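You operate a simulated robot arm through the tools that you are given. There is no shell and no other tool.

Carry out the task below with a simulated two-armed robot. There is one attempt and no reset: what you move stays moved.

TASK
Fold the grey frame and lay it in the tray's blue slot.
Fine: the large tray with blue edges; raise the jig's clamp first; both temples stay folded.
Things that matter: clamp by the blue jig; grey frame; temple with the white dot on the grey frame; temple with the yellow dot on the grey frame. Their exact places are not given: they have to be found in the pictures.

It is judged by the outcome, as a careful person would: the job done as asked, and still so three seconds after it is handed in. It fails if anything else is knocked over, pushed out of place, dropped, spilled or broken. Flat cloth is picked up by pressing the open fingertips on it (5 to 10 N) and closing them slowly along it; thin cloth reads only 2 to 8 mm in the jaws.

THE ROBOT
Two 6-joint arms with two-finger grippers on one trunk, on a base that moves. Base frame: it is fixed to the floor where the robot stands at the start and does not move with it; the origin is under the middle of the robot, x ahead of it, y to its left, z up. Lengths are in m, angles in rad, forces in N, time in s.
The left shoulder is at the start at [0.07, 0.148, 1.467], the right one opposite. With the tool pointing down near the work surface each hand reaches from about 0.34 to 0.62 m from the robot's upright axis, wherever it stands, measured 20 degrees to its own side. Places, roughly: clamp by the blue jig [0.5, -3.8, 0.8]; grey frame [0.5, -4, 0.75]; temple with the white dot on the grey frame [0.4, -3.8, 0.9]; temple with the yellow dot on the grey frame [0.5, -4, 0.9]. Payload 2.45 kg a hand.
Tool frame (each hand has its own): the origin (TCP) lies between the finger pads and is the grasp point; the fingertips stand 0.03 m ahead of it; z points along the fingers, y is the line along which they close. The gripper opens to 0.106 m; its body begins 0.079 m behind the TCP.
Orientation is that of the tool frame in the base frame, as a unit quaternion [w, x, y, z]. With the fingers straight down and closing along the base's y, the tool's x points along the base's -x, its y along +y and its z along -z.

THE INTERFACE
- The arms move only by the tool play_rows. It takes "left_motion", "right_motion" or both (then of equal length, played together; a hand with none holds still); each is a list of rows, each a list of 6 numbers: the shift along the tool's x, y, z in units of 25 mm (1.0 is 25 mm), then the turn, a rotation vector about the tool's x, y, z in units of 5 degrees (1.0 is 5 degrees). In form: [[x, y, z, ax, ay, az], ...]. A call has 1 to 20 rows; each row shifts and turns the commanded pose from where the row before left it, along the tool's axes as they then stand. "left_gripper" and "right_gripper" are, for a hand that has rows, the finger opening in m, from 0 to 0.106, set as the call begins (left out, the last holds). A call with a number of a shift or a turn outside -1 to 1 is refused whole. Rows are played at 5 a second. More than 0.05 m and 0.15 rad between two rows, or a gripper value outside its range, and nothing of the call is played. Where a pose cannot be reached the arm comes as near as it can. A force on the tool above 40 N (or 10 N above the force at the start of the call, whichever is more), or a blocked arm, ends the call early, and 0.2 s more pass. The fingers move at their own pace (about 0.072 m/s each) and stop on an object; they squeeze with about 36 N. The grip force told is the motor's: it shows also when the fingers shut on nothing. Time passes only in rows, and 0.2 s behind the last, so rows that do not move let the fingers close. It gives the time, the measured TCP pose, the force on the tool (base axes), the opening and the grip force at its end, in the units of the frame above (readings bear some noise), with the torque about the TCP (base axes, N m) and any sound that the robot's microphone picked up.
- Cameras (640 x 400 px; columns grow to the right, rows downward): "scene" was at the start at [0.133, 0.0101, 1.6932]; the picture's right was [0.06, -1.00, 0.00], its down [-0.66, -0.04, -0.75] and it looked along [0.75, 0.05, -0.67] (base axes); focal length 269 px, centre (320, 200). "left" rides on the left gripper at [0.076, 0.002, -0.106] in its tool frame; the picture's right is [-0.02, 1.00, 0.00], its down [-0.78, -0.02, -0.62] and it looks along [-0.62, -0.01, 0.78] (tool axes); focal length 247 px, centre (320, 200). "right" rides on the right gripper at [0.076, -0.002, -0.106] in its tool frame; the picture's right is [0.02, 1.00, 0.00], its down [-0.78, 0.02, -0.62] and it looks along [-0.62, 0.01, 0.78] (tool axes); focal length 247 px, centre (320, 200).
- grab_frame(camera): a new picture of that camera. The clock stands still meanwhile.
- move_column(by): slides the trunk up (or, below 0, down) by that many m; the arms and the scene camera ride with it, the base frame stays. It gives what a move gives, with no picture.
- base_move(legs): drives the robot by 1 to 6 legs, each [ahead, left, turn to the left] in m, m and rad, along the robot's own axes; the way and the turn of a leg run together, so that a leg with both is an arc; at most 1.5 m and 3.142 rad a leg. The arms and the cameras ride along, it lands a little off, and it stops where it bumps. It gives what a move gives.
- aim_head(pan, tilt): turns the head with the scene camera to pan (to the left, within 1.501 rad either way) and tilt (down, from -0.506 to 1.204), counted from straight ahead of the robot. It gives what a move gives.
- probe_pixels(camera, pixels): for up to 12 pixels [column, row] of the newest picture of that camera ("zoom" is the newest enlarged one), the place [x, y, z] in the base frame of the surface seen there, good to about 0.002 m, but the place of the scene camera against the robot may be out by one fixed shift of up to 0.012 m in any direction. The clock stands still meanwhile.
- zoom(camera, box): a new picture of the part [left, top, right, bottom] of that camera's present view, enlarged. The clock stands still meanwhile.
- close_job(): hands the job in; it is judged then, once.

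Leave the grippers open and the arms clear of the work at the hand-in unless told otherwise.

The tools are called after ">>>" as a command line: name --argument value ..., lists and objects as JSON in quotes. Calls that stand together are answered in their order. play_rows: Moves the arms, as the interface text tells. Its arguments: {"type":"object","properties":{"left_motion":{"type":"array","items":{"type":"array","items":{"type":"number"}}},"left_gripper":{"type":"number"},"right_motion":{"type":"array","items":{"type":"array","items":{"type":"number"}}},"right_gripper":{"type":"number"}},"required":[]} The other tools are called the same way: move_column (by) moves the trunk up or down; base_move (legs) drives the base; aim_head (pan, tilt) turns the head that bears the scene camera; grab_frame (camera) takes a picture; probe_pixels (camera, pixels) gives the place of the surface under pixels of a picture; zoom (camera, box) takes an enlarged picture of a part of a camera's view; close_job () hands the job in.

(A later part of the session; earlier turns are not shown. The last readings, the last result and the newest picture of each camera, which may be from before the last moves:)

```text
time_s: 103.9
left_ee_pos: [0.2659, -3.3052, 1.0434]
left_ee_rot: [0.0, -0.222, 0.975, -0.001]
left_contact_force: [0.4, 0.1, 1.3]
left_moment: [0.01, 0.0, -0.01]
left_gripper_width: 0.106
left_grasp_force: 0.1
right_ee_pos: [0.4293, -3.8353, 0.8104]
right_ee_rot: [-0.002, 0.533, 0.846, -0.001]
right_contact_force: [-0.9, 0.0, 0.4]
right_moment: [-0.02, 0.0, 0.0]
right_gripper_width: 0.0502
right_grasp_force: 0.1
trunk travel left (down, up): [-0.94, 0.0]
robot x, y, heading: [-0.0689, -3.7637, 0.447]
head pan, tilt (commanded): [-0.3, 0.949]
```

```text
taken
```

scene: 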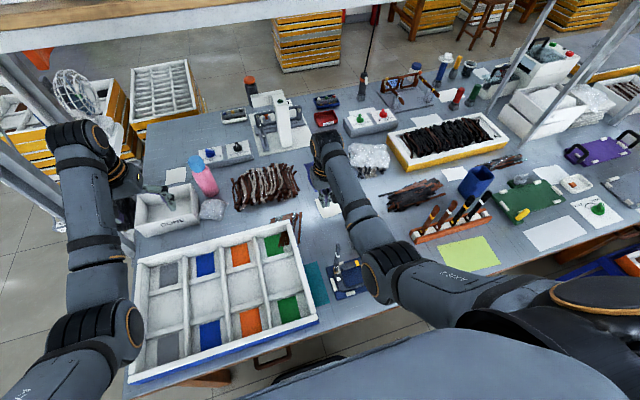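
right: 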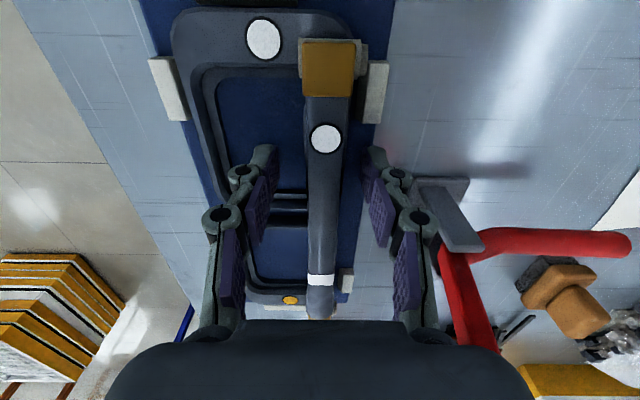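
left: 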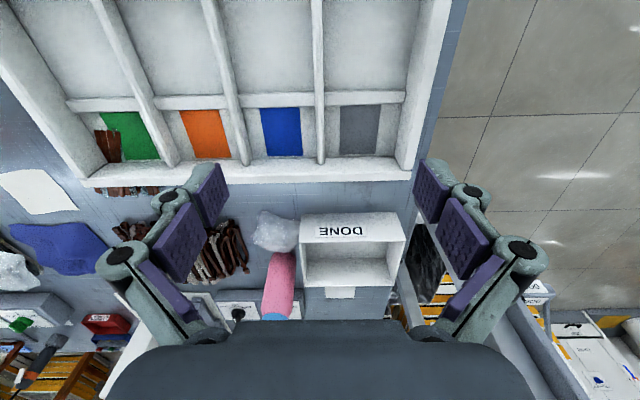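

No contact. Two more millimetres down, then close on the bar.

>>> play_rows --right_motion '[[0, 0.03, 0.08, 0, 0, 0], [0, 0, 0, 0, 0, 0]]'

>>> play_rows --right_motion '[[0, 0, 0, 0, 0, 0], [0, 0, 0, 0, 0, 0], [0, 0, 0, 0, 0, 0], [0, 0, 0, 0, 0, 0]]' --right_gripper 0.0

>>> grab_frame --camera "right"

```text
time_s: 104.5
left_ee_pos: [0.2649, -3.3061, 1.0445]
left_ee_rot: [0.0, -0.223, 0.975, -0.001]
left_contact_force: [0.5, 0.1, -0.4]
left_moment: [0.03, 0.02, 0.03]
left_gripper_width: 0.1059
left_grasp_force: 0.0
right_ee_pos: [0.4301, -3.8327, 0.8085]
right_ee_rot: [-0.001, 0.533, 0.846, -0.001]
right_contact_force: [-0.3, 0.1, -0.1]
right_moment: [0.0, 0.02, 0.0]
right_gripper_width: 0.0501
right_grasp_force: 0.1
trunk travel left (down, up): [-0.94, 0.0]
robot x, y, heading: [-0.0685, -3.7651, 0.447]
head pan, tilt (commanded): [-0.3, 0.949]
```

```text
time_s: 105.5
left_ee_pos: [0.2658, -3.3048, 1.0448]
left_ee_rot: [0.001, -0.221, 0.975, -0.001]
left_contact_force: [0.4, 0.6, 0.2]
left_moment: [-0.06, -0.03, -0.02]
left_gripper_width: 0.106
left_grasp_force: 0.0
right_ee_pos: [0.4304, -3.8346, 0.8079]
right_ee_rot: [-0.002, 0.533, 0.846, 0.0]
right_contact_force: [3.1, 1.0, 0.4]
right_moment: [-0.14, -0.18, 0.52]
right_gripper_width: 0.0202
right_grasp_force: 35.9
trunk travel left (down, up): [-0.94, 0.0]
robot x, y, heading: [-0.0658, -3.7628, 0.445]
head pan, tilt (commanded): [-0.3, 0.949]
```

```text
taken
```

right: 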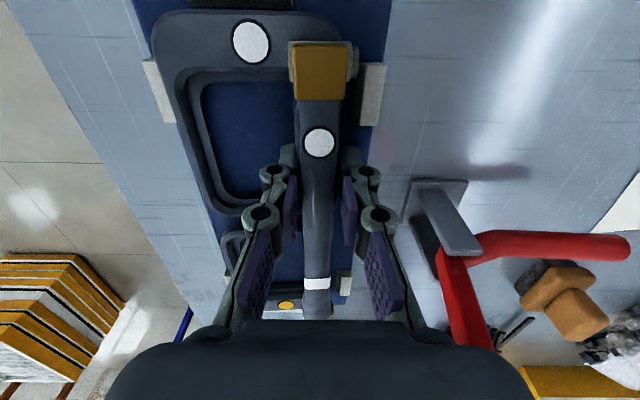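

Closed at 0.020 m with 36 N on the bar. I lift gently 1 cm and check.

>>> play_rows --right_motion '[[0, 0, -0.1, 0, 0, 0], [0, 0, -0.1, 0, 0, 0], [0, 0, -0.1, 0, 0, 0], [0, 0, -0.1, 0, 0, 0]]'

>>> grab_frame --camera "right"

>>> zoom --camera "scene" --box '[310, 210, 410, 290]'

```text
time_s: 106.5
left_ee_pos: [0.2651, -3.3061, 1.0445]
left_ee_rot: [0.0, -0.222, 0.975, -0.001]
left_contact_force: [-0.3, -0.3, 0.7]
left_moment: [-0.01, -0.01, -0.01]
left_gripper_width: 0.106
left_grasp_force: 0.1
right_ee_pos: [0.4297, -3.8343, 0.8189]
right_ee_rot: [-0.001, 0.533, 0.846, -0.002]
right_contact_force: [0.2, 1.0, -1.0]
right_moment: [0.06, 0.0, -0.02]
right_gripper_width: 0.0197
right_grasp_force: 36.1
trunk travel left (down, up): [-0.94, 0.0]
robot x, y, heading: [-0.0746, -3.766, 0.449]
head pan, tilt (commanded): [-0.3, 0.949]
```

```text
taken
```

right: 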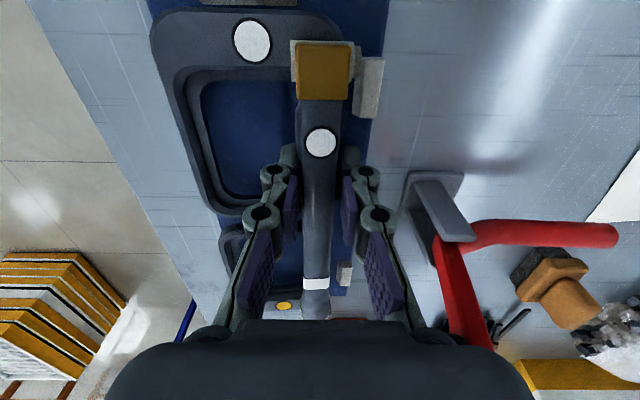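

```text
5.00 times, centred on (360, 250) of scene
```

zoom: 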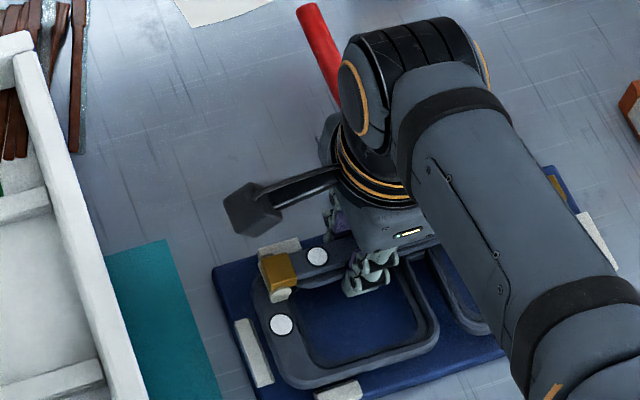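

The frame lifts with the hand (still 36 N, opening 0.0197). I lift straight up 7 cm more, slowly.

>>> play_rows --right_motion '[[0, 0, -0.25, 0, 0, 0], [0, 0, -0.35, 0, 0, 0], [0, 0, -0.4, 0, 0, 0], [0, 0, -0.4, 0, 0, 0], [0, 0, -0.4, 0, 0, 0], [0, 0, -0.4, 0, 0, 0], [0, 0, -0.4, 0, 0, 0], [0, 0, -0.3, 0, 0, 0]]'

>>> grab_frame --camera "right"

>>> zoom --camera "scene" --box '[300, 190, 420, 290]'

```text
time_s: 108.3
left_ee_pos: [0.2646, -3.3051, 1.0449]
left_ee_rot: [0.0, -0.222, 0.975, 0.0]
left_contact_force: [-0.5, -1.1, -0.5]
left_moment: [-0.01, 0.04, -0.01]
left_gripper_width: 0.1057
left_grasp_force: 0.0
right_ee_pos: [0.4301, -3.8345, 0.8905]
right_ee_rot: [-0.002, 0.533, 0.846, -0.001]
right_contact_force: [-0.1, -0.3, -0.9]
right_moment: [0.05, 0.0, -0.01]
right_gripper_width: 0.019
right_grasp_force: 36.1
trunk travel left (down, up): [-0.94, 0.0]
robot x, y, heading: [-0.0697, -3.7622, 0.446]
head pan, tilt (commanded): [-0.3, 0.949]
```

```text
taken
```

right: 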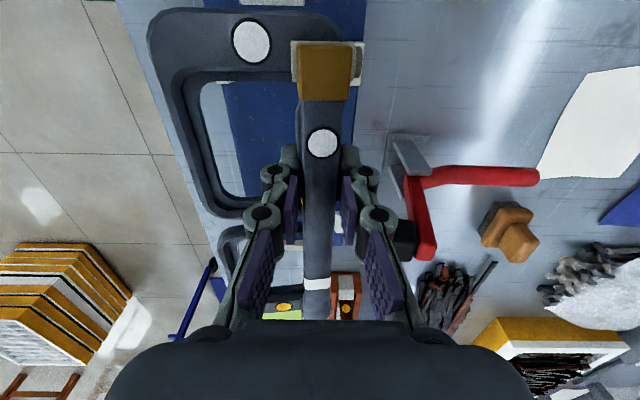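

```text
4.00 times, centred on (360, 240) of scene
```

zoom: 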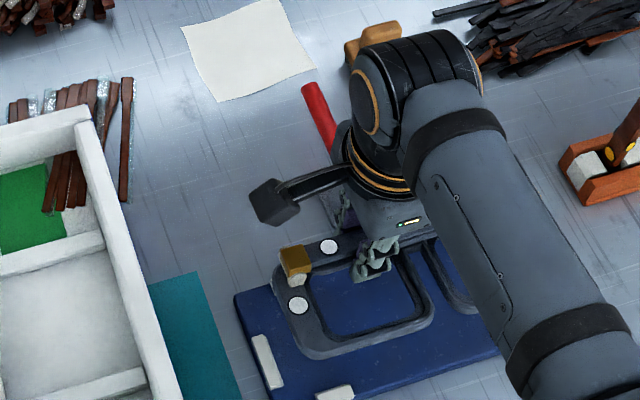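

The frame is up. I probe a few points on it to see whether it hangs level in the grip.

>>> probe_pixels --camera "right" --pixels '[[252, 40], [180, 30], [165, 100], [190, 190], [322, 75], [322, 110], [322, 142], [320, 200], [318, 240], [318, 285], [283, 307], [230, 240]]'

```text
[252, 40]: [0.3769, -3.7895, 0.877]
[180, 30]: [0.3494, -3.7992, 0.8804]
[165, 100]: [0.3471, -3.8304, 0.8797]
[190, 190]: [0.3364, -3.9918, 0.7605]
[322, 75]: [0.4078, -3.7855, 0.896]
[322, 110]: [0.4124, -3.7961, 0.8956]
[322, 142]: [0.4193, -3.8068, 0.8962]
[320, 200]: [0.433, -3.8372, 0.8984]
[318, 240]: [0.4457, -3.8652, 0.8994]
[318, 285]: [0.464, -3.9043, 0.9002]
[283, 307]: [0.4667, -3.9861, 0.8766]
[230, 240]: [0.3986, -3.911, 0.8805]
```

The frame hangs nearly level, temples clamped on it (tops 0.896–0.900). I raise it to z≈0.99.

>>> play_rows --right_motion '[[0, 0, -0.4, 0, 0, 0], [0, 0, -0.5, 0, 0, 0], [0, 0, -0.5, 0, 0, 0], [0, 0, -0.5, 0, 0, 0], [0, 0, -0.5, 0, 0, 0], [0, 0, -0.5, 0, 0, 0], [0, 0, -0.5, 0, 0, 0], [0, 0, -0.4, 0, 0, 0]]'

>>> grab_frame --camera "right"

>>> grab_frame --camera "scene"

```text
time_s: 110.1
left_ee_pos: [0.2643, -3.3054, 1.0449]
left_ee_rot: [-0.001, -0.221, 0.975, 0.0]
left_contact_force: [-0.5, -0.2, -0.5]
left_moment: [0.0, -0.01, 0.01]
left_gripper_width: 0.1058
left_grasp_force: 0.0
right_ee_pos: [0.4309, -3.8338, 0.985]
right_ee_rot: [-0.002, 0.533, 0.846, -0.001]
right_contact_force: [0.0, 0.9, -1.7]
right_moment: [0.07, 0.0, 0.03]
right_gripper_width: 0.0188
right_grasp_force: 36.2
trunk travel left (down, up): [-0.94, 0.0]
robot x, y, heading: [-0.0711, -3.7639, 0.449]
head pan, tilt (commanded): [-0.3, 0.949]
```

```text
taken
```

right: 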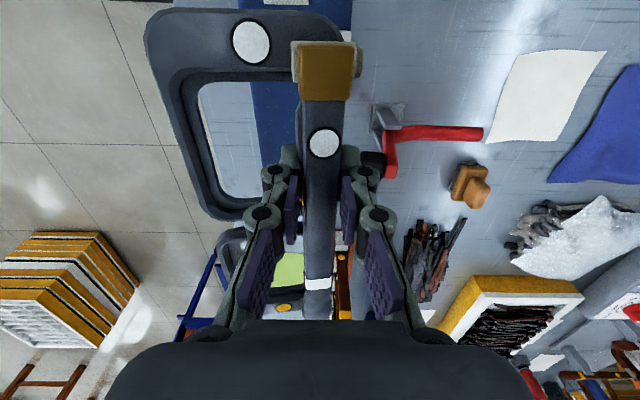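

```text
taken
```

scene: 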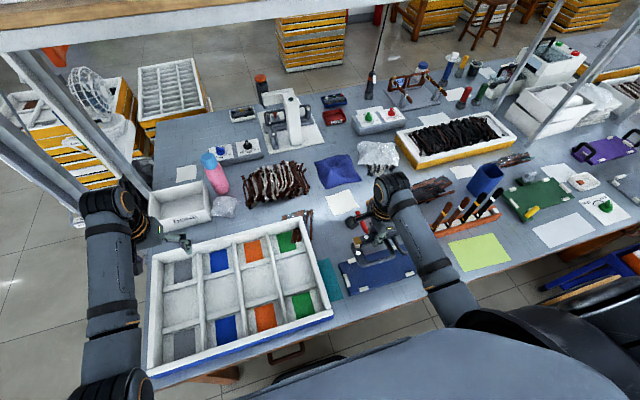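

I check again whether the frame is creeping in the grip, and where the wire fan and posts are to the left.

>>> probe_pixels --camera "right" --pixels '[[250, 40], [175, 25], [160, 100], [225, 240], [322, 75], [322, 110], [320, 200], [318, 240], [318, 285], [283, 308]]'

>>> probe_pixels --camera "scene" --pixels '[[90, 95], [110, 120], [60, 100], [130, 190], [75, 210], [115, 200], [120, 300], [40, 150], [180, 205], [150, 245]]'

```text
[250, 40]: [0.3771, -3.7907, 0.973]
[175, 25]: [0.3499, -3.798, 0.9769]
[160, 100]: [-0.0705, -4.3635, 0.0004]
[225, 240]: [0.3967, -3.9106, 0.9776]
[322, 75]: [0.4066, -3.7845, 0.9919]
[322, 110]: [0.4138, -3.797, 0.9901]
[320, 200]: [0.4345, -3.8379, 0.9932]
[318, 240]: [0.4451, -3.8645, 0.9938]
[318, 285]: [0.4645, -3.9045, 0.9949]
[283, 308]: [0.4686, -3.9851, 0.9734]
```

```text
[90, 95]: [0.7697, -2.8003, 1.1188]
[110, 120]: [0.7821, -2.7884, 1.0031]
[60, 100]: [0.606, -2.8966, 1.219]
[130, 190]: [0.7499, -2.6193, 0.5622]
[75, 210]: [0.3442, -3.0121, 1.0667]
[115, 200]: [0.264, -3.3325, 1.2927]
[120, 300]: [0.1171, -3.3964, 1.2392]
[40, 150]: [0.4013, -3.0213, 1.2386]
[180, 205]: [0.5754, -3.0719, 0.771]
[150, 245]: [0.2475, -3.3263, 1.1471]
```

Stable in the grip. I now turn the hand back by 90° so that the frame points lengthwise (away from me), at this height clear of everything.

>>> play_rows --right_motion '[[0, 0, -0.1, 0, 0, -0.5], [0, 0, -0.1, 0, 0, -0.9], [0, 0, 0, 0, 0, -0.9], [0, 0, 0, 0, 0, -0.9], [0, 0, 0, 0, 0, -0.9], [0, 0, 0, 0, 0, -0.9], [0, 0, 0, 0, 0, -0.9], [0, 0, 0, 0, 0, -0.9], [0, 0, 0, 0, 0, -0.9], [0, 0, 0, 0, 0, -0.9], [0, 0, 0, 0, 0, -0.9], [0, 0, 0, 0, 0, -0.9], [0, 0, 0, 0, 0, -0.9], [0, 0, 0, 0, 0, -0.9], [0, 0, 0, 0, 0, -0.9], [0, 0, 0, 0, 0, -0.9], [0, 0, 0, 0, 0, -0.9], [0, 0, 0, 0, 0, -0.9], [0, 0, 0, 0, 0, -0.9], [0, 0, 0, 0, 0, -0.9]]'

>>> play_rows --right_motion '[[0, 0, 0, 0, 0, -0.4], [0, 0, 0, 0, 0, 0]]'

>>> grab_frame --camera "right"

>>> zoom --camera "scene" --box '[280, 160, 440, 300]'

```text
time_s: 114.3
left_ee_pos: [0.2647, -3.3051, 1.0441]
left_ee_rot: [0.001, -0.221, 0.975, -0.001]
left_contact_force: [0.4, -1.2, 0.3]
left_moment: [-0.01, -0.02, 0.0]
left_gripper_width: 0.106
left_grasp_force: 0.0
right_ee_pos: [0.4308, -3.8359, 0.9902]
right_ee_rot: [-0.002, -0.205, 0.979, 0.0]
right_contact_force: [-0.1, -0.1, -1.7]
right_moment: [-0.01, 0.03, -0.02]
right_gripper_width: 0.0184
right_grasp_force: 36.2
trunk travel left (down, up): [-0.94, 0.0]
robot x, y, heading: [-0.0696, -3.7631, 0.451]
head pan, tilt (commanded): [-0.3, 0.949]
```

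```text
time_s: 114.9
left_ee_pos: [0.2639, -3.3051, 1.0442]
left_ee_rot: [0.0, -0.222, 0.975, -0.001]
left_contact_force: [-0.5, 0.4, -0.5]
left_moment: [0.0, 0.0, 0.01]
left_gripper_width: 0.106
left_grasp_force: 0.1
right_ee_pos: [0.4299, -3.8356, 0.9908]
right_ee_rot: [-0.002, -0.222, 0.975, 0.001]
right_contact_force: [0.3, -0.2, -1.1]
right_moment: [-0.05, 0.03, 0.02]
right_gripper_width: 0.0185
right_grasp_force: 36.0
trunk travel left (down, up): [-0.94, 0.0]
robot x, y, heading: [-0.0736, -3.7629, 0.448]
head pan, tilt (commanded): [-0.3, 0.949]
```

```text
taken
```

right: 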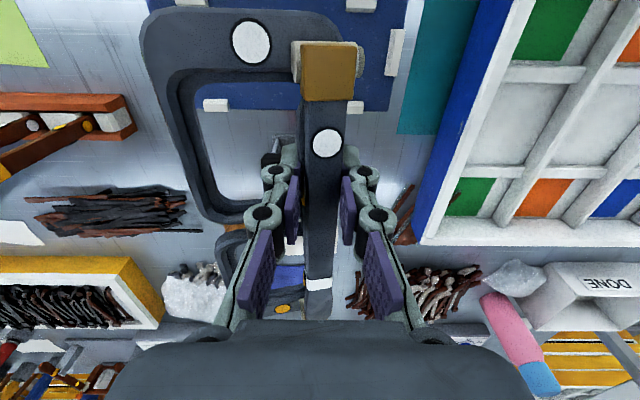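

```text
2.86 times, centred on (360, 230) of scene
```

zoom: 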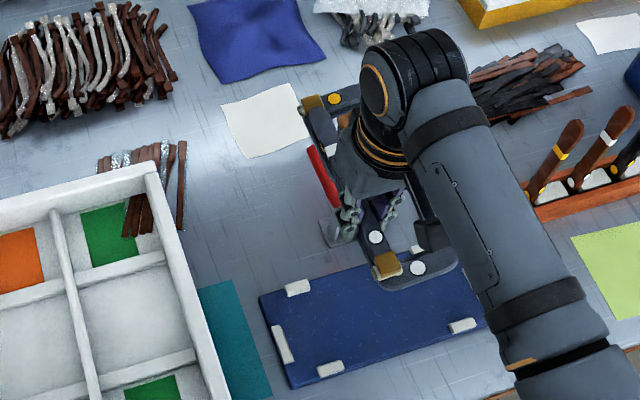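

The frame points lengthwise now, 36 N grip. I drive left 0.46 m in two legs toward the tray, with frame bottom at z≈0.966, well above everything.

>>> base_move --legs '[[0, 0.23, 0]]'

>>> grab_frame --camera "right"

>>> grab_frame --camera "scene"

```text
time_s: 116.6
left_ee_pos: [0.1688, -3.1046, 1.0441]
left_ee_rot: [0.0, -0.221, 0.975, 0.001]
left_contact_force: [0.0, -0.7, 0.1]
left_moment: [0.05, 0.04, 0.01]
left_gripper_width: 0.1057
left_grasp_force: 0.1
right_ee_pos: [0.3341, -3.6333, 0.9895]
right_ee_rot: [-0.002, -0.221, 0.975, 0.001]
right_contact_force: [0.1, 0.2, -1.4]
right_moment: [-0.02, 0.06, 0.01]
right_gripper_width: 0.0185
right_grasp_force: 36.5
trunk travel left (down, up): [-0.94, 0.0]
robot x, y, heading: [-0.1682, -3.5621, 0.447]
head pan, tilt (commanded): [-0.3, 0.949]
```

```text
taken
```

right: 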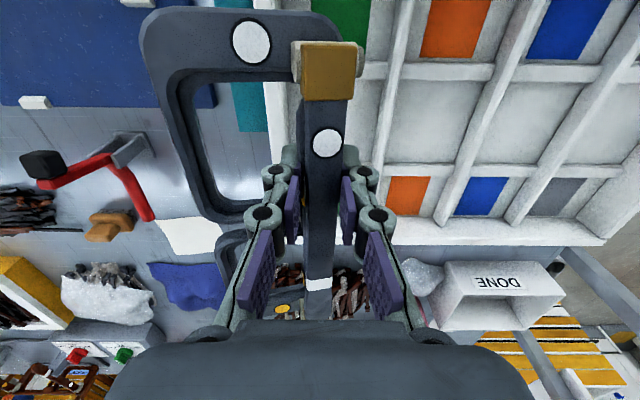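

```text
taken
```

scene: 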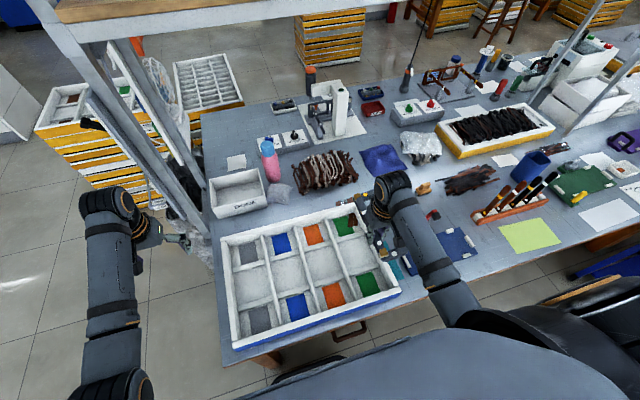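

All fine so far (clamp still raised, jig in place). I drive the remaining 0.23 m left.

>>> base_move --legs '[[0, 0.23, 0]]'

>>> grab_frame --camera "right"

>>> grab_frame --camera "scene"

```text
time_s: 118.3
left_ee_pos: [0.0711, -2.8979, 1.0465]
left_ee_rot: [0.001, -0.22, 0.976, 0.0]
left_contact_force: [0.5, -0.3, -0.6]
left_moment: [0.02, -0.02, 0.02]
left_gripper_width: 0.1059
left_grasp_force: 0.0
right_ee_pos: [0.2346, -3.4278, 0.9903]
right_ee_rot: [-0.002, -0.221, 0.975, 0.002]
right_contact_force: [0.0, 0.5, -2.1]
right_moment: [0.0, 0.1, 0.01]
right_gripper_width: 0.0182
right_grasp_force: 36.2
trunk travel left (down, up): [-0.94, 0.0]
robot x, y, heading: [-0.2641, -3.352, 0.445]
head pan, tilt (commanded): [-0.3, 0.949]
```

```text
taken
```

right: 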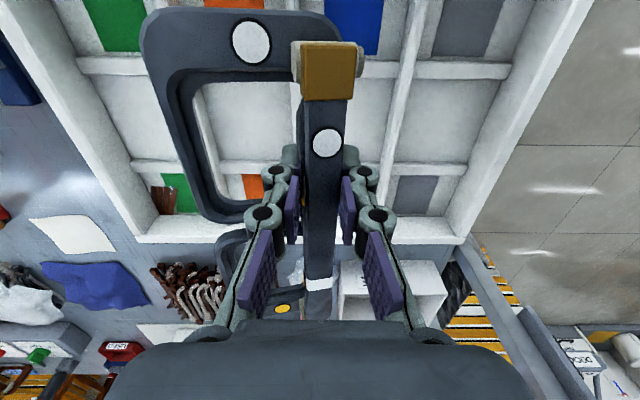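

```text
taken
```

scene: 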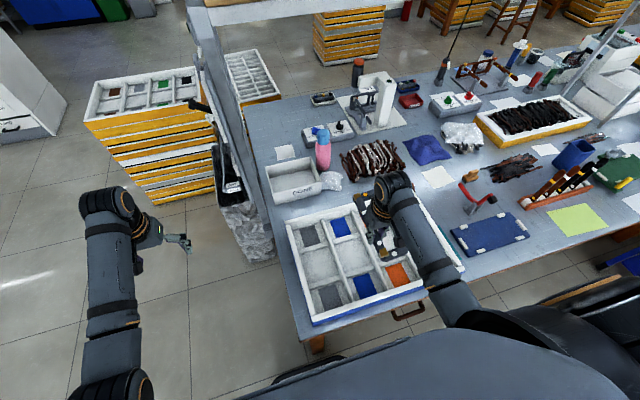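

The hand is at u=-1.276, v=-3.190. I move 5.9 cm left and 9 mm ahead to be above the blue slot, and lower to z≈0.90.

>>> play_rows --right_motion '[[-0.1, 0.6, 0, 0, 0, 0], [-0.1, 0.6, 0, 0, 0, 0], [-0.1, 0.6, 0, 0, 0, 0], [-0.05, 0.56, 0, 0, 0, 0], [0, 0, 0.6, 0, 0, 0], [0, 0, 0.6, 0, 0, 0], [0, 0, 0.6, 0, 0, 0], [0, 0, 0.6, 0, 0, 0], [0, 0, 0.6, 0, 0, 0], [0, 0, 0.6, 0, 0, 0]]'

>>> grab_frame --camera "right"

>>> zoom --camera "scene" --box '[270, 170, 470, 340]'

```text
time_s: 120.5
left_ee_pos: [0.0688, -2.8948, 1.0447]
left_ee_rot: [0.001, -0.219, 0.976, -0.001]
left_contact_force: [0.1, -0.5, -0.4]
left_moment: [-0.02, 0.05, 0.0]
left_gripper_width: 0.106
left_grasp_force: 0.0
right_ee_pos: [0.2166, -3.368, 0.9001]
right_ee_rot: [-0.003, -0.221, 0.975, -0.001]
right_contact_force: [-0.4, -0.4, -1.8]
right_moment: [0.0, 0.09, -0.03]
right_gripper_width: 0.0183
right_grasp_force: 35.9
trunk travel left (down, up): [-0.94, 0.0]
robot x, y, heading: [-0.2693, -3.3527, 0.447]
head pan, tilt (commanded): [-0.3, 0.949]
```

```text
taken
```

right: 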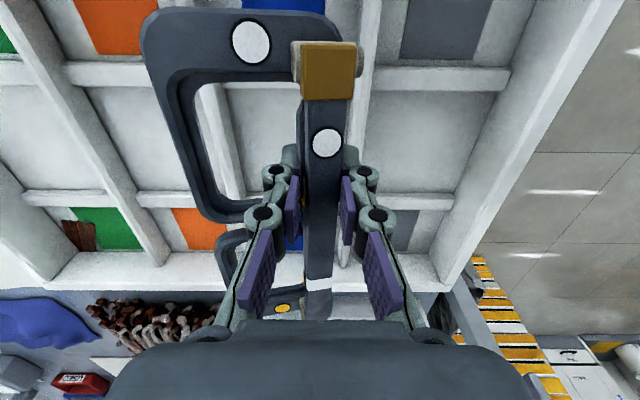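

```text
2.35 times, centred on (370, 255) of scene
```

zoom: 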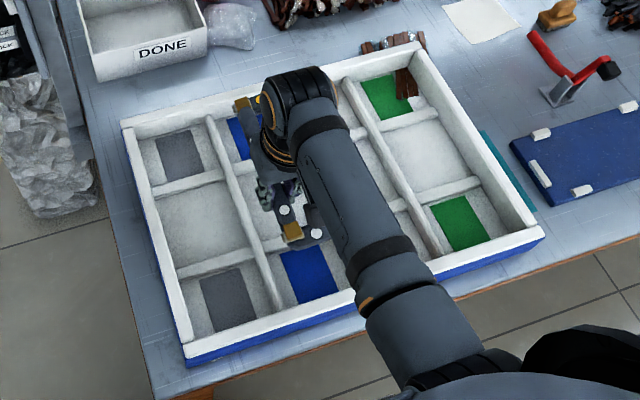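

I probe the dividers around, as seen from this hand, and the frame's edges, to fine-tune the lateral position.

>>> probe_pixels --camera "right" --pixels '[[372, 40], [366, 80], [360, 120], [207, 110], [222, 150], [232, 180], [160, 40], [175, 120], [200, 205], [250, 40], [322, 75], [260, 140]]'

>>> zoom --camera "right" --box '[140, 0, 400, 160]'

```text
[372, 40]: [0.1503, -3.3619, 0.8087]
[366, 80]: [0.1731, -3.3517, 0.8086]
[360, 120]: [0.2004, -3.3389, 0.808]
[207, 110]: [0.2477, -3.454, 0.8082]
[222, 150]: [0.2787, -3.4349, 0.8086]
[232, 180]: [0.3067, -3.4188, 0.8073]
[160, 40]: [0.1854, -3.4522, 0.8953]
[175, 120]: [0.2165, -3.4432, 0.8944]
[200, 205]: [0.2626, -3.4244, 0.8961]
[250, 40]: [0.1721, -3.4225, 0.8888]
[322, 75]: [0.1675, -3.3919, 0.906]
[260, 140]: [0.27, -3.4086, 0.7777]
```

```text
2.46 times, centred on (270, 80) of right
```

zoom: 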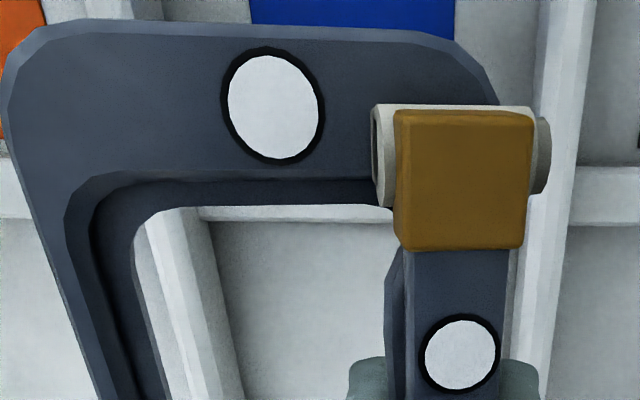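

Right gap ≈8.5 mm, finger gap on the left ≈6 mm; I shift 2 mm right and lower to z≈0.835 (frame bottom just above the dividers), then check.

>>> play_rows --right_motion '[[0, -0.08, 0.4, 0, 0, 0], [0, 0, 0.5, 0, 0, 0], [0, 0, 0.5, 0, 0, 0], [0, 0, 0.5, 0, 0, 0], [0, 0, 0.4, 0, 0, 0], [0, 0, 0.3, 0, 0, 0]]'

>>> grab_frame --camera "right"

>>> zoom --camera "right" --box '[120, 0, 420, 190]'

```text
time_s: 121.9
left_ee_pos: [0.0702, -2.8953, 1.0446]
left_ee_rot: [0.0, -0.22, 0.975, 0.0]
left_contact_force: [-0.4, 0.1, 0.0]
left_moment: [-0.02, 0.0, 0.0]
left_gripper_width: 0.1062
left_grasp_force: 0.0
right_ee_pos: [0.2163, -3.3701, 0.8357]
right_ee_rot: [-0.002, -0.221, 0.975, 0.001]
right_contact_force: [-0.3, 0.2, -2.8]
right_moment: [0.0, 0.06, -0.02]
right_gripper_width: 0.0182
right_grasp_force: 36.2
trunk travel left (down, up): [-0.94, 0.0]
robot x, y, heading: [-0.2686, -3.3517, 0.442]
head pan, tilt (commanded): [-0.3, 0.949]
```

```text
taken
```

right: 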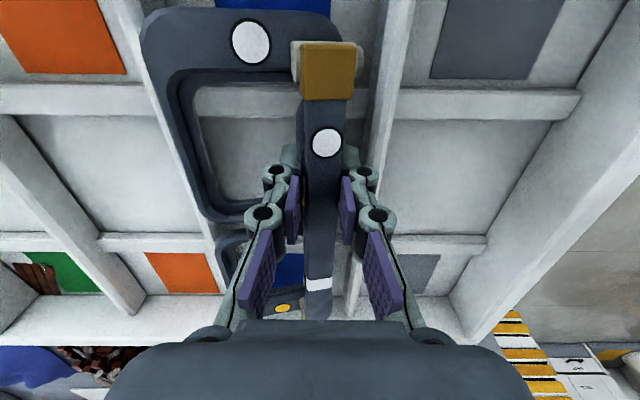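

```text
2.11 times, centred on (270, 95) of right
```

zoom: 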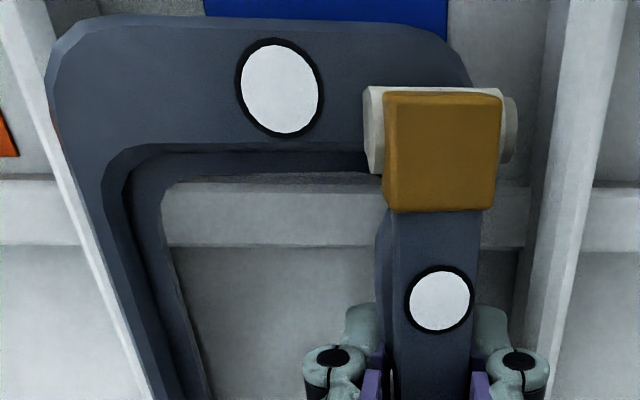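

Well aligned between the dividers. I lower in 5 mm steps, watching the force.

>>> play_rows --right_motion '[[0, 0, 0.2, 0, 0, 0], [0, 0, 0.2, 0, 0, 0], [0, 0, 0.15, 0, 0, 0], [0, 0, 0, 0, 0, 0]]'

>>> play_rows --right_motion '[[0, 0, 0.1, 0, 0, 0], [0, 0, 0, 0, 0, 0]]'

>>> play_rows --right_motion '[[0, 0, 0.1, 0, 0, 0], [0, 0, 0, 0, 0, 0]]'

>>> grab_frame --camera "right"

```text
time_s: 122.9
left_ee_pos: [0.0682, -2.8964, 1.0459]
left_ee_rot: [0.001, -0.219, 0.976, 0.0]
left_contact_force: [0.7, 0.4, 0.2]
left_moment: [-0.02, -0.01, 0.02]
left_gripper_width: 0.1057
left_grasp_force: 0.0
right_ee_pos: [0.2166, -3.3701, 0.8224]
right_ee_rot: [0.0, -0.221, 0.975, 0.0]
right_contact_force: [2.6, 0.3, 15.7]
right_moment: [0.18, -0.07, 0.01]
right_gripper_width: 0.0183
right_grasp_force: 36.1
trunk travel left (down, up): [-0.94, 0.0]
robot x, y, heading: [-0.2668, -3.3567, 0.444]
head pan, tilt (commanded): [-0.3, 0.949]
```

```text
time_s: 123.5
left_ee_pos: [0.0674, -2.8961, 1.0458]
left_ee_rot: [0.001, -0.22, 0.976, -0.001]
left_contact_force: [-0.5, -0.6, 0.5]
left_moment: [0.03, 0.02, 0.03]
left_gripper_width: 0.106
left_grasp_force: 0.0
right_ee_pos: [0.2175, -3.3699, 0.8226]
right_ee_rot: [0.001, -0.22, 0.975, 0.001]
right_contact_force: [2.1, 0.5, 26.0]
right_moment: [0.22, -0.02, 0.07]
right_gripper_width: 0.0179
right_grasp_force: 36.1
trunk travel left (down, up): [-0.94, 0.0]
robot x, y, heading: [-0.2642, -3.3518, 0.444]
head pan, tilt (commanded): [-0.3, 0.949]
```

```text
time_s: 124.0
left_ee_pos: [0.0679, -2.8964, 1.0464]
left_ee_rot: [0.001, -0.219, 0.976, -0.001]
left_contact_force: [0.1, 0.2, 0.1]
left_moment: [-0.01, -0.01, -0.02]
left_gripper_width: 0.106
left_grasp_force: 0.0
right_ee_pos: [0.2178, -3.3695, 0.8212]
right_ee_rot: [0.003, -0.22, 0.975, 0.0]
right_contact_force: [-8.3, -3.1, 25.5]
right_moment: [-0.09, 0.74, 0.12]
right_gripper_width: 0.0186
right_grasp_force: 36.0
trunk travel left (down, up): [-0.94, 0.0]
robot x, y, heading: [-0.2651, -3.3503, 0.442]
head pan, tilt (commanded): [-0.3, 0.949]
stopped in row 2 (right hand): the force on the tool passed its limit at 41 N (the readings are from after the stop); the commanded pose is now the measured one
```

```text
taken
```

right: 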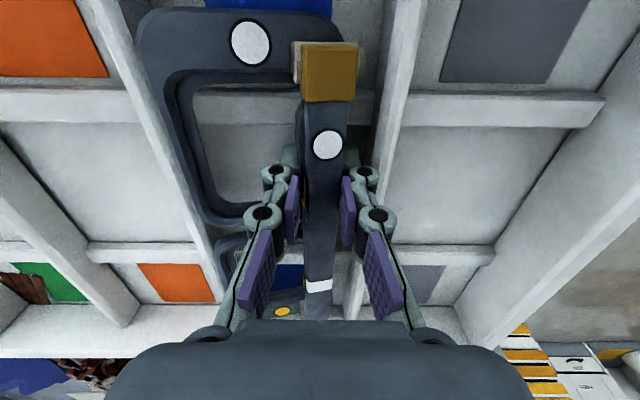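

I stacked those steps too far: contact came at z≈0.822 (15–26 N). I back off 3 mm right away and look.

>>> play_rows --right_motion '[[0, 0, -0.12, 0, 0, 0], [0, 0, 0, 0, 0, 0]]'

>>> grab_frame --camera "right"

>>> zoom --camera "scene" --box '[290, 190, 430, 320]'

```text
time_s: 124.6
left_ee_pos: [0.0703, -2.895, 1.0446]
left_ee_rot: [0.0, -0.221, 0.975, 0.0]
left_contact_force: [-0.4, -0.1, 1.1]
left_moment: [0.01, -0.02, 0.0]
left_gripper_width: 0.1059
left_grasp_force: 0.0
right_ee_pos: [0.2189, -3.37, 0.8214]
right_ee_rot: [0.001, -0.221, 0.975, 0.0]
right_contact_force: [0.8, 0.5, 0.4]
right_moment: [0.06, -0.06, -0.03]
right_gripper_width: 0.0181
right_grasp_force: 35.9
trunk travel left (down, up): [-0.94, 0.0]
robot x, y, heading: [-0.267, -3.3548, 0.446]
head pan, tilt (commanded): [-0.3, 0.949]
```

```text
taken
```

right: 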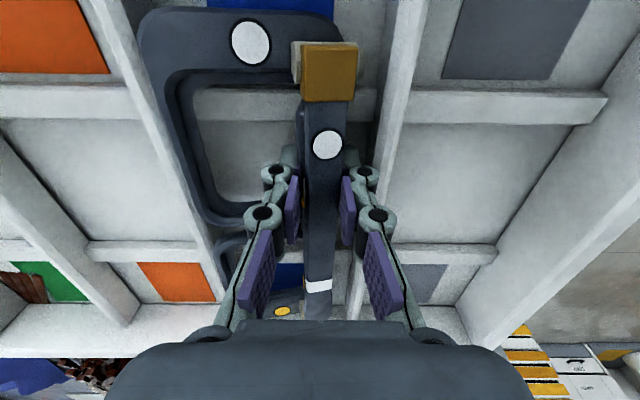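

```text
3.08 times, centred on (360, 255) of scene
```

zoom: 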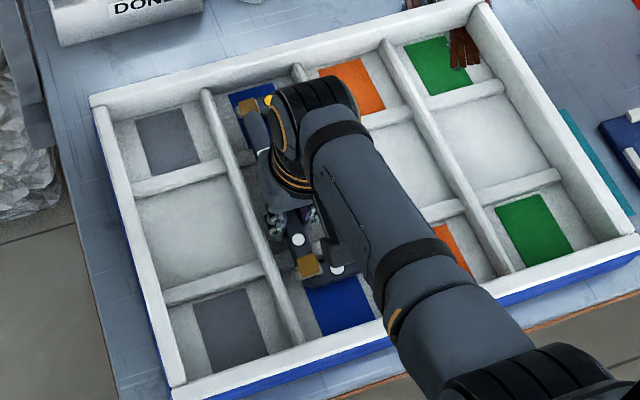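

Force is back near zero at z 0.8214. I probe the frame's rim and the ribs to see what it rests on.

>>> probe_pixels --camera "right" --pixels '[[250, 42], [160, 40], [170, 110], [205, 205], [228, 245], [280, 311], [325, 75], [320, 190], [318, 260], [230, 105], [260, 105], [150, 120]]'

>>> zoom --camera "right" --box '[120, 80, 320, 220]'

>>> zoom --camera "right" --box '[200, 210, 360, 330]'

```text
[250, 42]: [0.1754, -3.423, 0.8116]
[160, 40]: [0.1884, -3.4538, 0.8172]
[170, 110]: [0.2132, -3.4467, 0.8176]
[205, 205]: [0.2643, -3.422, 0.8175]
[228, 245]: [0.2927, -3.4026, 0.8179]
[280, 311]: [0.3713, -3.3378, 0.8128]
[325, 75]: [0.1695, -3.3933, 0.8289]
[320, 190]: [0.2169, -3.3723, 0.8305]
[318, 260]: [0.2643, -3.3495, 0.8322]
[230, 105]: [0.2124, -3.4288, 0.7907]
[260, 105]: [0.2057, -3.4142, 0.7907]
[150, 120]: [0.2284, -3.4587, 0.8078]
```

```text
2.86 times, centred on (220, 150) of right
```

zoom: 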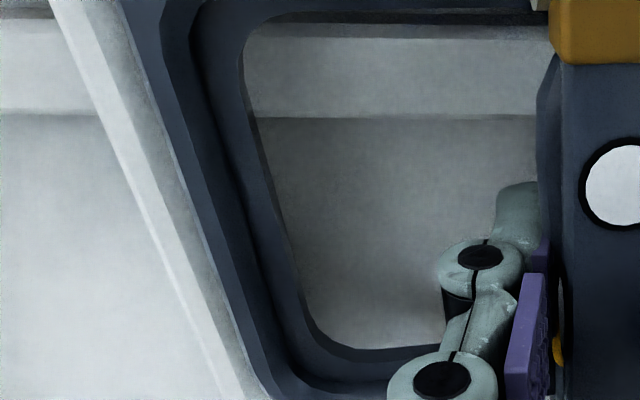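

```text
3.33 times, centred on (280, 270) of right
```

zoom: 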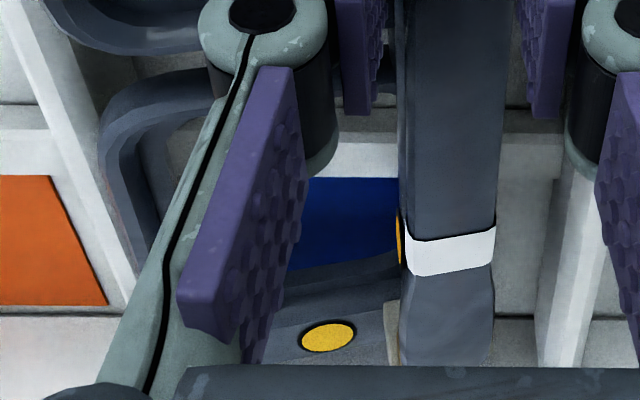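

The frame is supported now (the hanging load of about 2 N is gone), but it sits about 7° tilted in the grip, its right side up. I level it by rolling the hand 6° and shifting 4 mm right, so that it can be released gently.

>>> play_rows --right_motion '[[0, -0.05, 0, -0.4, 0, 0], [0, -0.05, 0, -0.4, 0, 0], [0, -0.05, 0, -0.4, 0, 0], [0, 0, 0, 0, 0, 0]]'

>>> grab_frame --camera "right"

>>> probe_pixels --camera "right" --pixels '[[250, 42], [160, 40], [170, 110], [205, 205], [228, 245], [280, 311], [325, 75], [320, 190], [318, 260], [375, 120], [385, 60], [150, 120]]'

```text
time_s: 125.6
left_ee_pos: [0.0703, -2.8958, 1.0452]
left_ee_rot: [-0.001, -0.22, 0.976, -0.001]
left_contact_force: [-0.2, 0.1, -0.8]
left_moment: [0.01, 0.02, 0.03]
left_gripper_width: 0.106
left_grasp_force: 0.0
right_ee_pos: [0.2216, -3.3728, 0.8212]
right_ee_rot: [-0.011, -0.221, 0.974, 0.05]
right_contact_force: [-0.8, 0.4, -2.2]
right_moment: [-0.01, 0.08, 0.13]
right_gripper_width: 0.0182
right_grasp_force: 36.2
trunk travel left (down, up): [-0.94, 0.0]
robot x, y, heading: [-0.2644, -3.3528, 0.444]
head pan, tilt (commanded): [-0.3, 0.949]
```

```text
taken
```

right: 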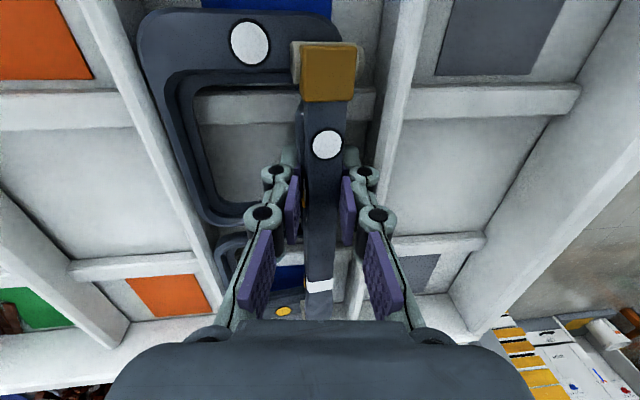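

```text
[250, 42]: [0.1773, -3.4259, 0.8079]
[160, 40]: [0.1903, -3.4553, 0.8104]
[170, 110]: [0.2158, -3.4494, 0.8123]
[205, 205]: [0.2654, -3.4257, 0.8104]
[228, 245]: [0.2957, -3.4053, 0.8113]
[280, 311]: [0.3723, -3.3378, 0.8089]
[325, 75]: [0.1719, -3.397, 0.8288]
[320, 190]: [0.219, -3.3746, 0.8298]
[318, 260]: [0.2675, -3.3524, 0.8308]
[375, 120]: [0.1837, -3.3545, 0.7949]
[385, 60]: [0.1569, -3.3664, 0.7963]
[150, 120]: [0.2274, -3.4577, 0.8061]
```

Nearly level now (rim tops 0.808–0.811), hanging free again. I lower in 1.5 mm steps, one at a time, until it touches.

>>> play_rows --right_motion '[[0, 0, 0.06, 0, 0, 0], [0, 0, 0, 0, 0, 0]]'

```text
time_s: 126.2
left_ee_pos: [0.0696, -2.8963, 1.0457]
left_ee_rot: [0.002, -0.22, 0.976, 0.0]
left_contact_force: [0.4, 0.1, 0.8]
left_moment: [0.02, 0.01, 0.04]
left_gripper_width: 0.1059
left_grasp_force: 0.0
right_ee_pos: [0.2207, -3.3724, 0.8211]
right_ee_rot: [-0.01, -0.221, 0.974, 0.052]
right_contact_force: [-0.2, 0.0, 4.3]
right_moment: [0.05, 0.13, 0.16]
right_gripper_width: 0.0179
right_grasp_force: 35.9
trunk travel left (down, up): [-0.94, 0.0]
robot x, y, heading: [-0.2742, -3.3508, 0.448]
head pan, tilt (commanded): [-0.3, 0.949]
```

Contact again (about 6 N change) near z 0.8208, apparently close to the left finger. I look closer from the head camera at the gap between the left finger/hinge and the left divider.

>>> aim_head --pan -0.45 --tilt 1.1

>>> grab_frame --camera "scene"

>>> zoom --camera "right" --box '[270, 100, 420, 200]'

```text
time_s: 126.9
left_ee_pos: [0.0694, -2.8956, 1.0446]
left_ee_rot: [0.001, -0.219, 0.976, 0.0]
left_contact_force: [0.0, 0.9, -0.7]
left_moment: [-0.03, -0.02, 0.0]
left_gripper_width: 0.1061
left_grasp_force: 0.1
right_ee_pos: [0.2206, -3.3706, 0.8207]
right_ee_rot: [-0.01, -0.221, 0.974, 0.051]
right_contact_force: [1.0, 0.4, 6.4]
right_moment: [0.05, 0.14, 0.14]
right_gripper_width: 0.018
right_grasp_force: 36.1
trunk travel left (down, up): [-0.94, 0.0]
robot x, y, heading: [-0.2646, -3.3484, 0.443]
head pan, tilt (commanded): [-0.45, 1.1]
```

```text
taken
```

scene: 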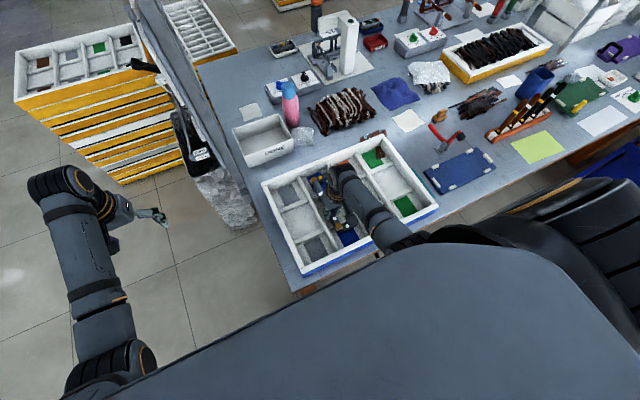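

```text
4.00 times, centred on (345, 150) of right
```

zoom: 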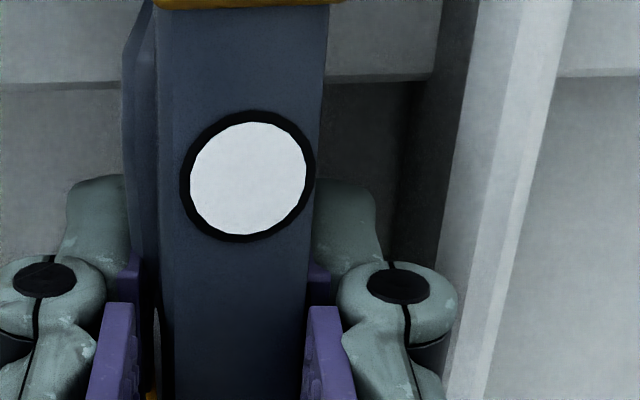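

The picture shows clearance at the left finger; the frame itself rests on the ribs (its rim is thicker than I took it). It is seated, so I release: open to 0.03 m, then shift 2.5 mm right to stay clear of the left divider.

>>> play_rows --right_motion '[[0, 0, 0, 0, 0, 0], [0, 0, 0, 0, 0, 0], [0, -0.1, 0, 0, 0, 0], [0, 0, 0, 0, 0, 0]]' --right_gripper 0.03

>>> grab_frame --camera "right"

>>> zoom --camera "right" --box '[120, 0, 440, 210]'

```text
time_s: 127.9
left_ee_pos: [0.0692, -2.8951, 1.045]
left_ee_rot: [0.0, -0.22, 0.975, -0.001]
left_contact_force: [0.3, -0.3, 0.0]
left_moment: [-0.03, -0.01, -0.01]
left_gripper_width: 0.1059
left_grasp_force: 0.0
right_ee_pos: [0.2225, -3.3755, 0.8195]
right_ee_rot: [-0.011, -0.219, 0.974, 0.052]
right_contact_force: [0.4, -0.4, 0.3]
right_moment: [0.02, 0.0, 0.01]
right_gripper_width: 0.0298
right_grasp_force: 0.0
trunk travel left (down, up): [-0.94, 0.0]
robot x, y, heading: [-0.2622, -3.3547, 0.442]
head pan, tilt (commanded): [-0.45, 1.1]
```

```text
taken
```

right: 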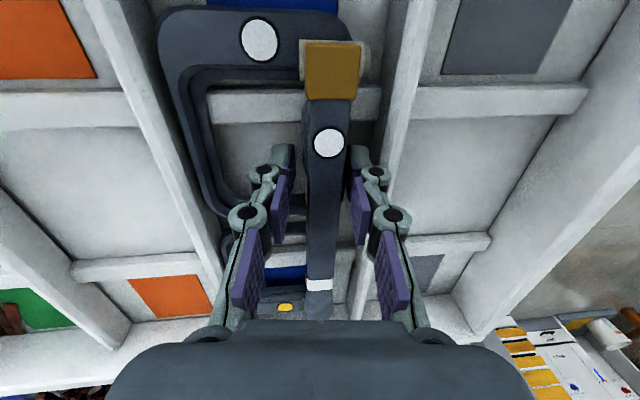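

```text
1.90 times, centred on (280, 105) of right
```

zoom: 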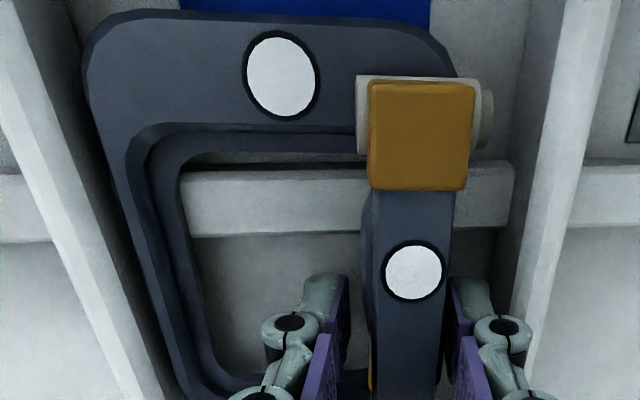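

Released; the frame lies on the ribs, forces zero. I probe its heights, then raise the hand straight along the tool axis.

>>> probe_pixels --camera "right" --pixels '[[260, 40], [175, 50], [190, 130], [330, 70], [330, 110], [328, 143], [322, 200], [320, 260], [320, 300], [286, 308], [232, 105], [225, 210]]'

```text
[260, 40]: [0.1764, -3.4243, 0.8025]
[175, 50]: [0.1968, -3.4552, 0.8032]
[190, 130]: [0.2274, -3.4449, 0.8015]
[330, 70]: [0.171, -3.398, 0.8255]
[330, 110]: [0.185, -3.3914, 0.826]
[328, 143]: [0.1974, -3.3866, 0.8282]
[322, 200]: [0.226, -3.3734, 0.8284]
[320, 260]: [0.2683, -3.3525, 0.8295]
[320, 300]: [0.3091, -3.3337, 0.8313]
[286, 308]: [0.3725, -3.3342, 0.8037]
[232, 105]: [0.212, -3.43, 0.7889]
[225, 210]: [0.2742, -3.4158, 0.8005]
```

The frame lies flat (rim tops 0.802–0.804 all round, temples 0.826–0.831 on top, folded). I withdraw the hand along its tool axis, slowly first.

>>> play_rows --right_motion '[[0, 0, -0.2, 0, 0, 0], [0, 0, -0.25, 0, 0, 0], [0, 0, -0.3, 0, 0, 0], [0, 0, -0.3, 0, 0, 0], [0, 0, -0.4, 0, 0, 0], [0, 0, -0.4, 0, 0, 0]]'

>>> grab_frame --camera "right"

```text
time_s: 129.3
left_ee_pos: [0.07, -2.897, 1.0447]
left_ee_rot: [0.0, -0.22, 0.975, -0.001]
left_contact_force: [0.5, -1.3, 0.4]
left_moment: [0.01, -0.01, 0.0]
left_gripper_width: 0.1058
left_grasp_force: 0.0
right_ee_pos: [0.225, -3.3801, 0.8659]
right_ee_rot: [-0.011, -0.221, 0.974, 0.051]
right_contact_force: [-0.5, 1.3, -0.2]
right_moment: [0.0, -0.01, -0.06]
right_gripper_width: 0.0301
right_grasp_force: 0.1
trunk travel left (down, up): [-0.94, 0.0]
robot x, y, heading: [-0.2659, -3.3547, 0.443]
head pan, tilt (commanded): [-0.45, 1.1]
```

```text
taken
```

right: 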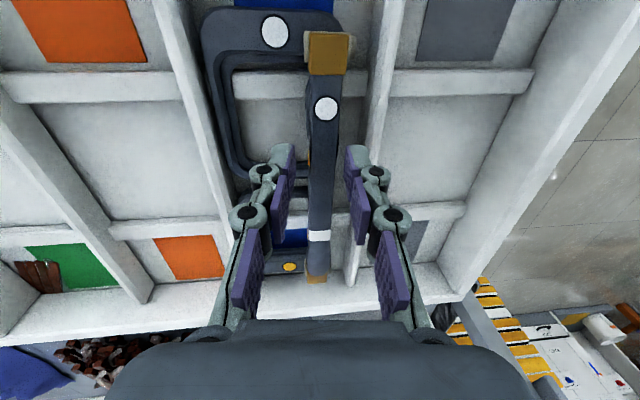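

The fingertips are free above the frame. I raise the hand further to z≈1.0 and bring it upright.

>>> play_rows --right_motion '[[0, 0, -0.6, 0, 0, 0], [0, 0, -0.8, 0, 0, 0], [0, 0, -0.8, 0.4, 0, 0], [0, 0, -0.8, 0.4, 0, 0], [0, 0, -0.8, 0.4, 0, 0], [0, 0, -0.8, 0, 0, 0], [0, 0, -0.8, 0, 0, 0]]'

>>> grab_frame --camera "right"

>>> zoom --camera "right" --box '[180, 0, 440, 230]'

```text
time_s: 130.9
left_ee_pos: [0.0686, -2.896, 1.0447]
left_ee_rot: [0.0, -0.22, 0.976, 0.0]
left_contact_force: [-0.8, 0.0, 0.6]
left_moment: [0.01, 0.0, -0.03]
left_gripper_width: 0.1058
left_grasp_force: 0.0
right_ee_pos: [0.227, -3.3859, 1.0008]
right_ee_rot: [0.001, -0.221, 0.975, -0.001]
right_contact_force: [0.3, 0.7, -0.4]
right_moment: [-0.03, 0.0, 0.0]
right_gripper_width: 0.0298
right_grasp_force: 0.0
trunk travel left (down, up): [-0.94, 0.0]
robot x, y, heading: [-0.2647, -3.3519, 0.449]
head pan, tilt (commanded): [-0.45, 1.1]
```

```text
taken
```

right: 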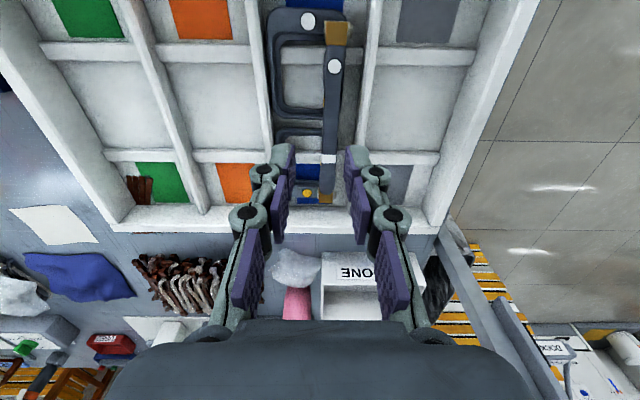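

```text
1.74 times, centred on (310, 115) of right
```

zoom: 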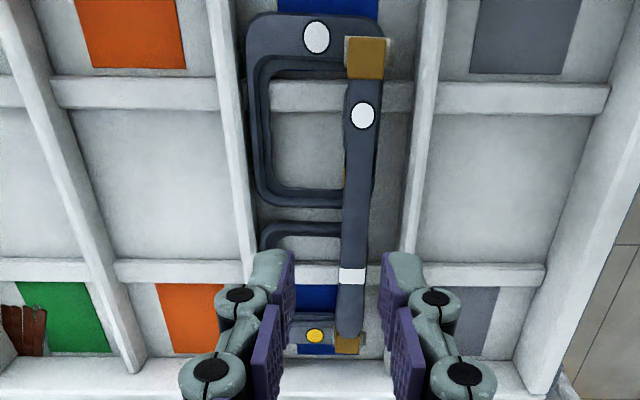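

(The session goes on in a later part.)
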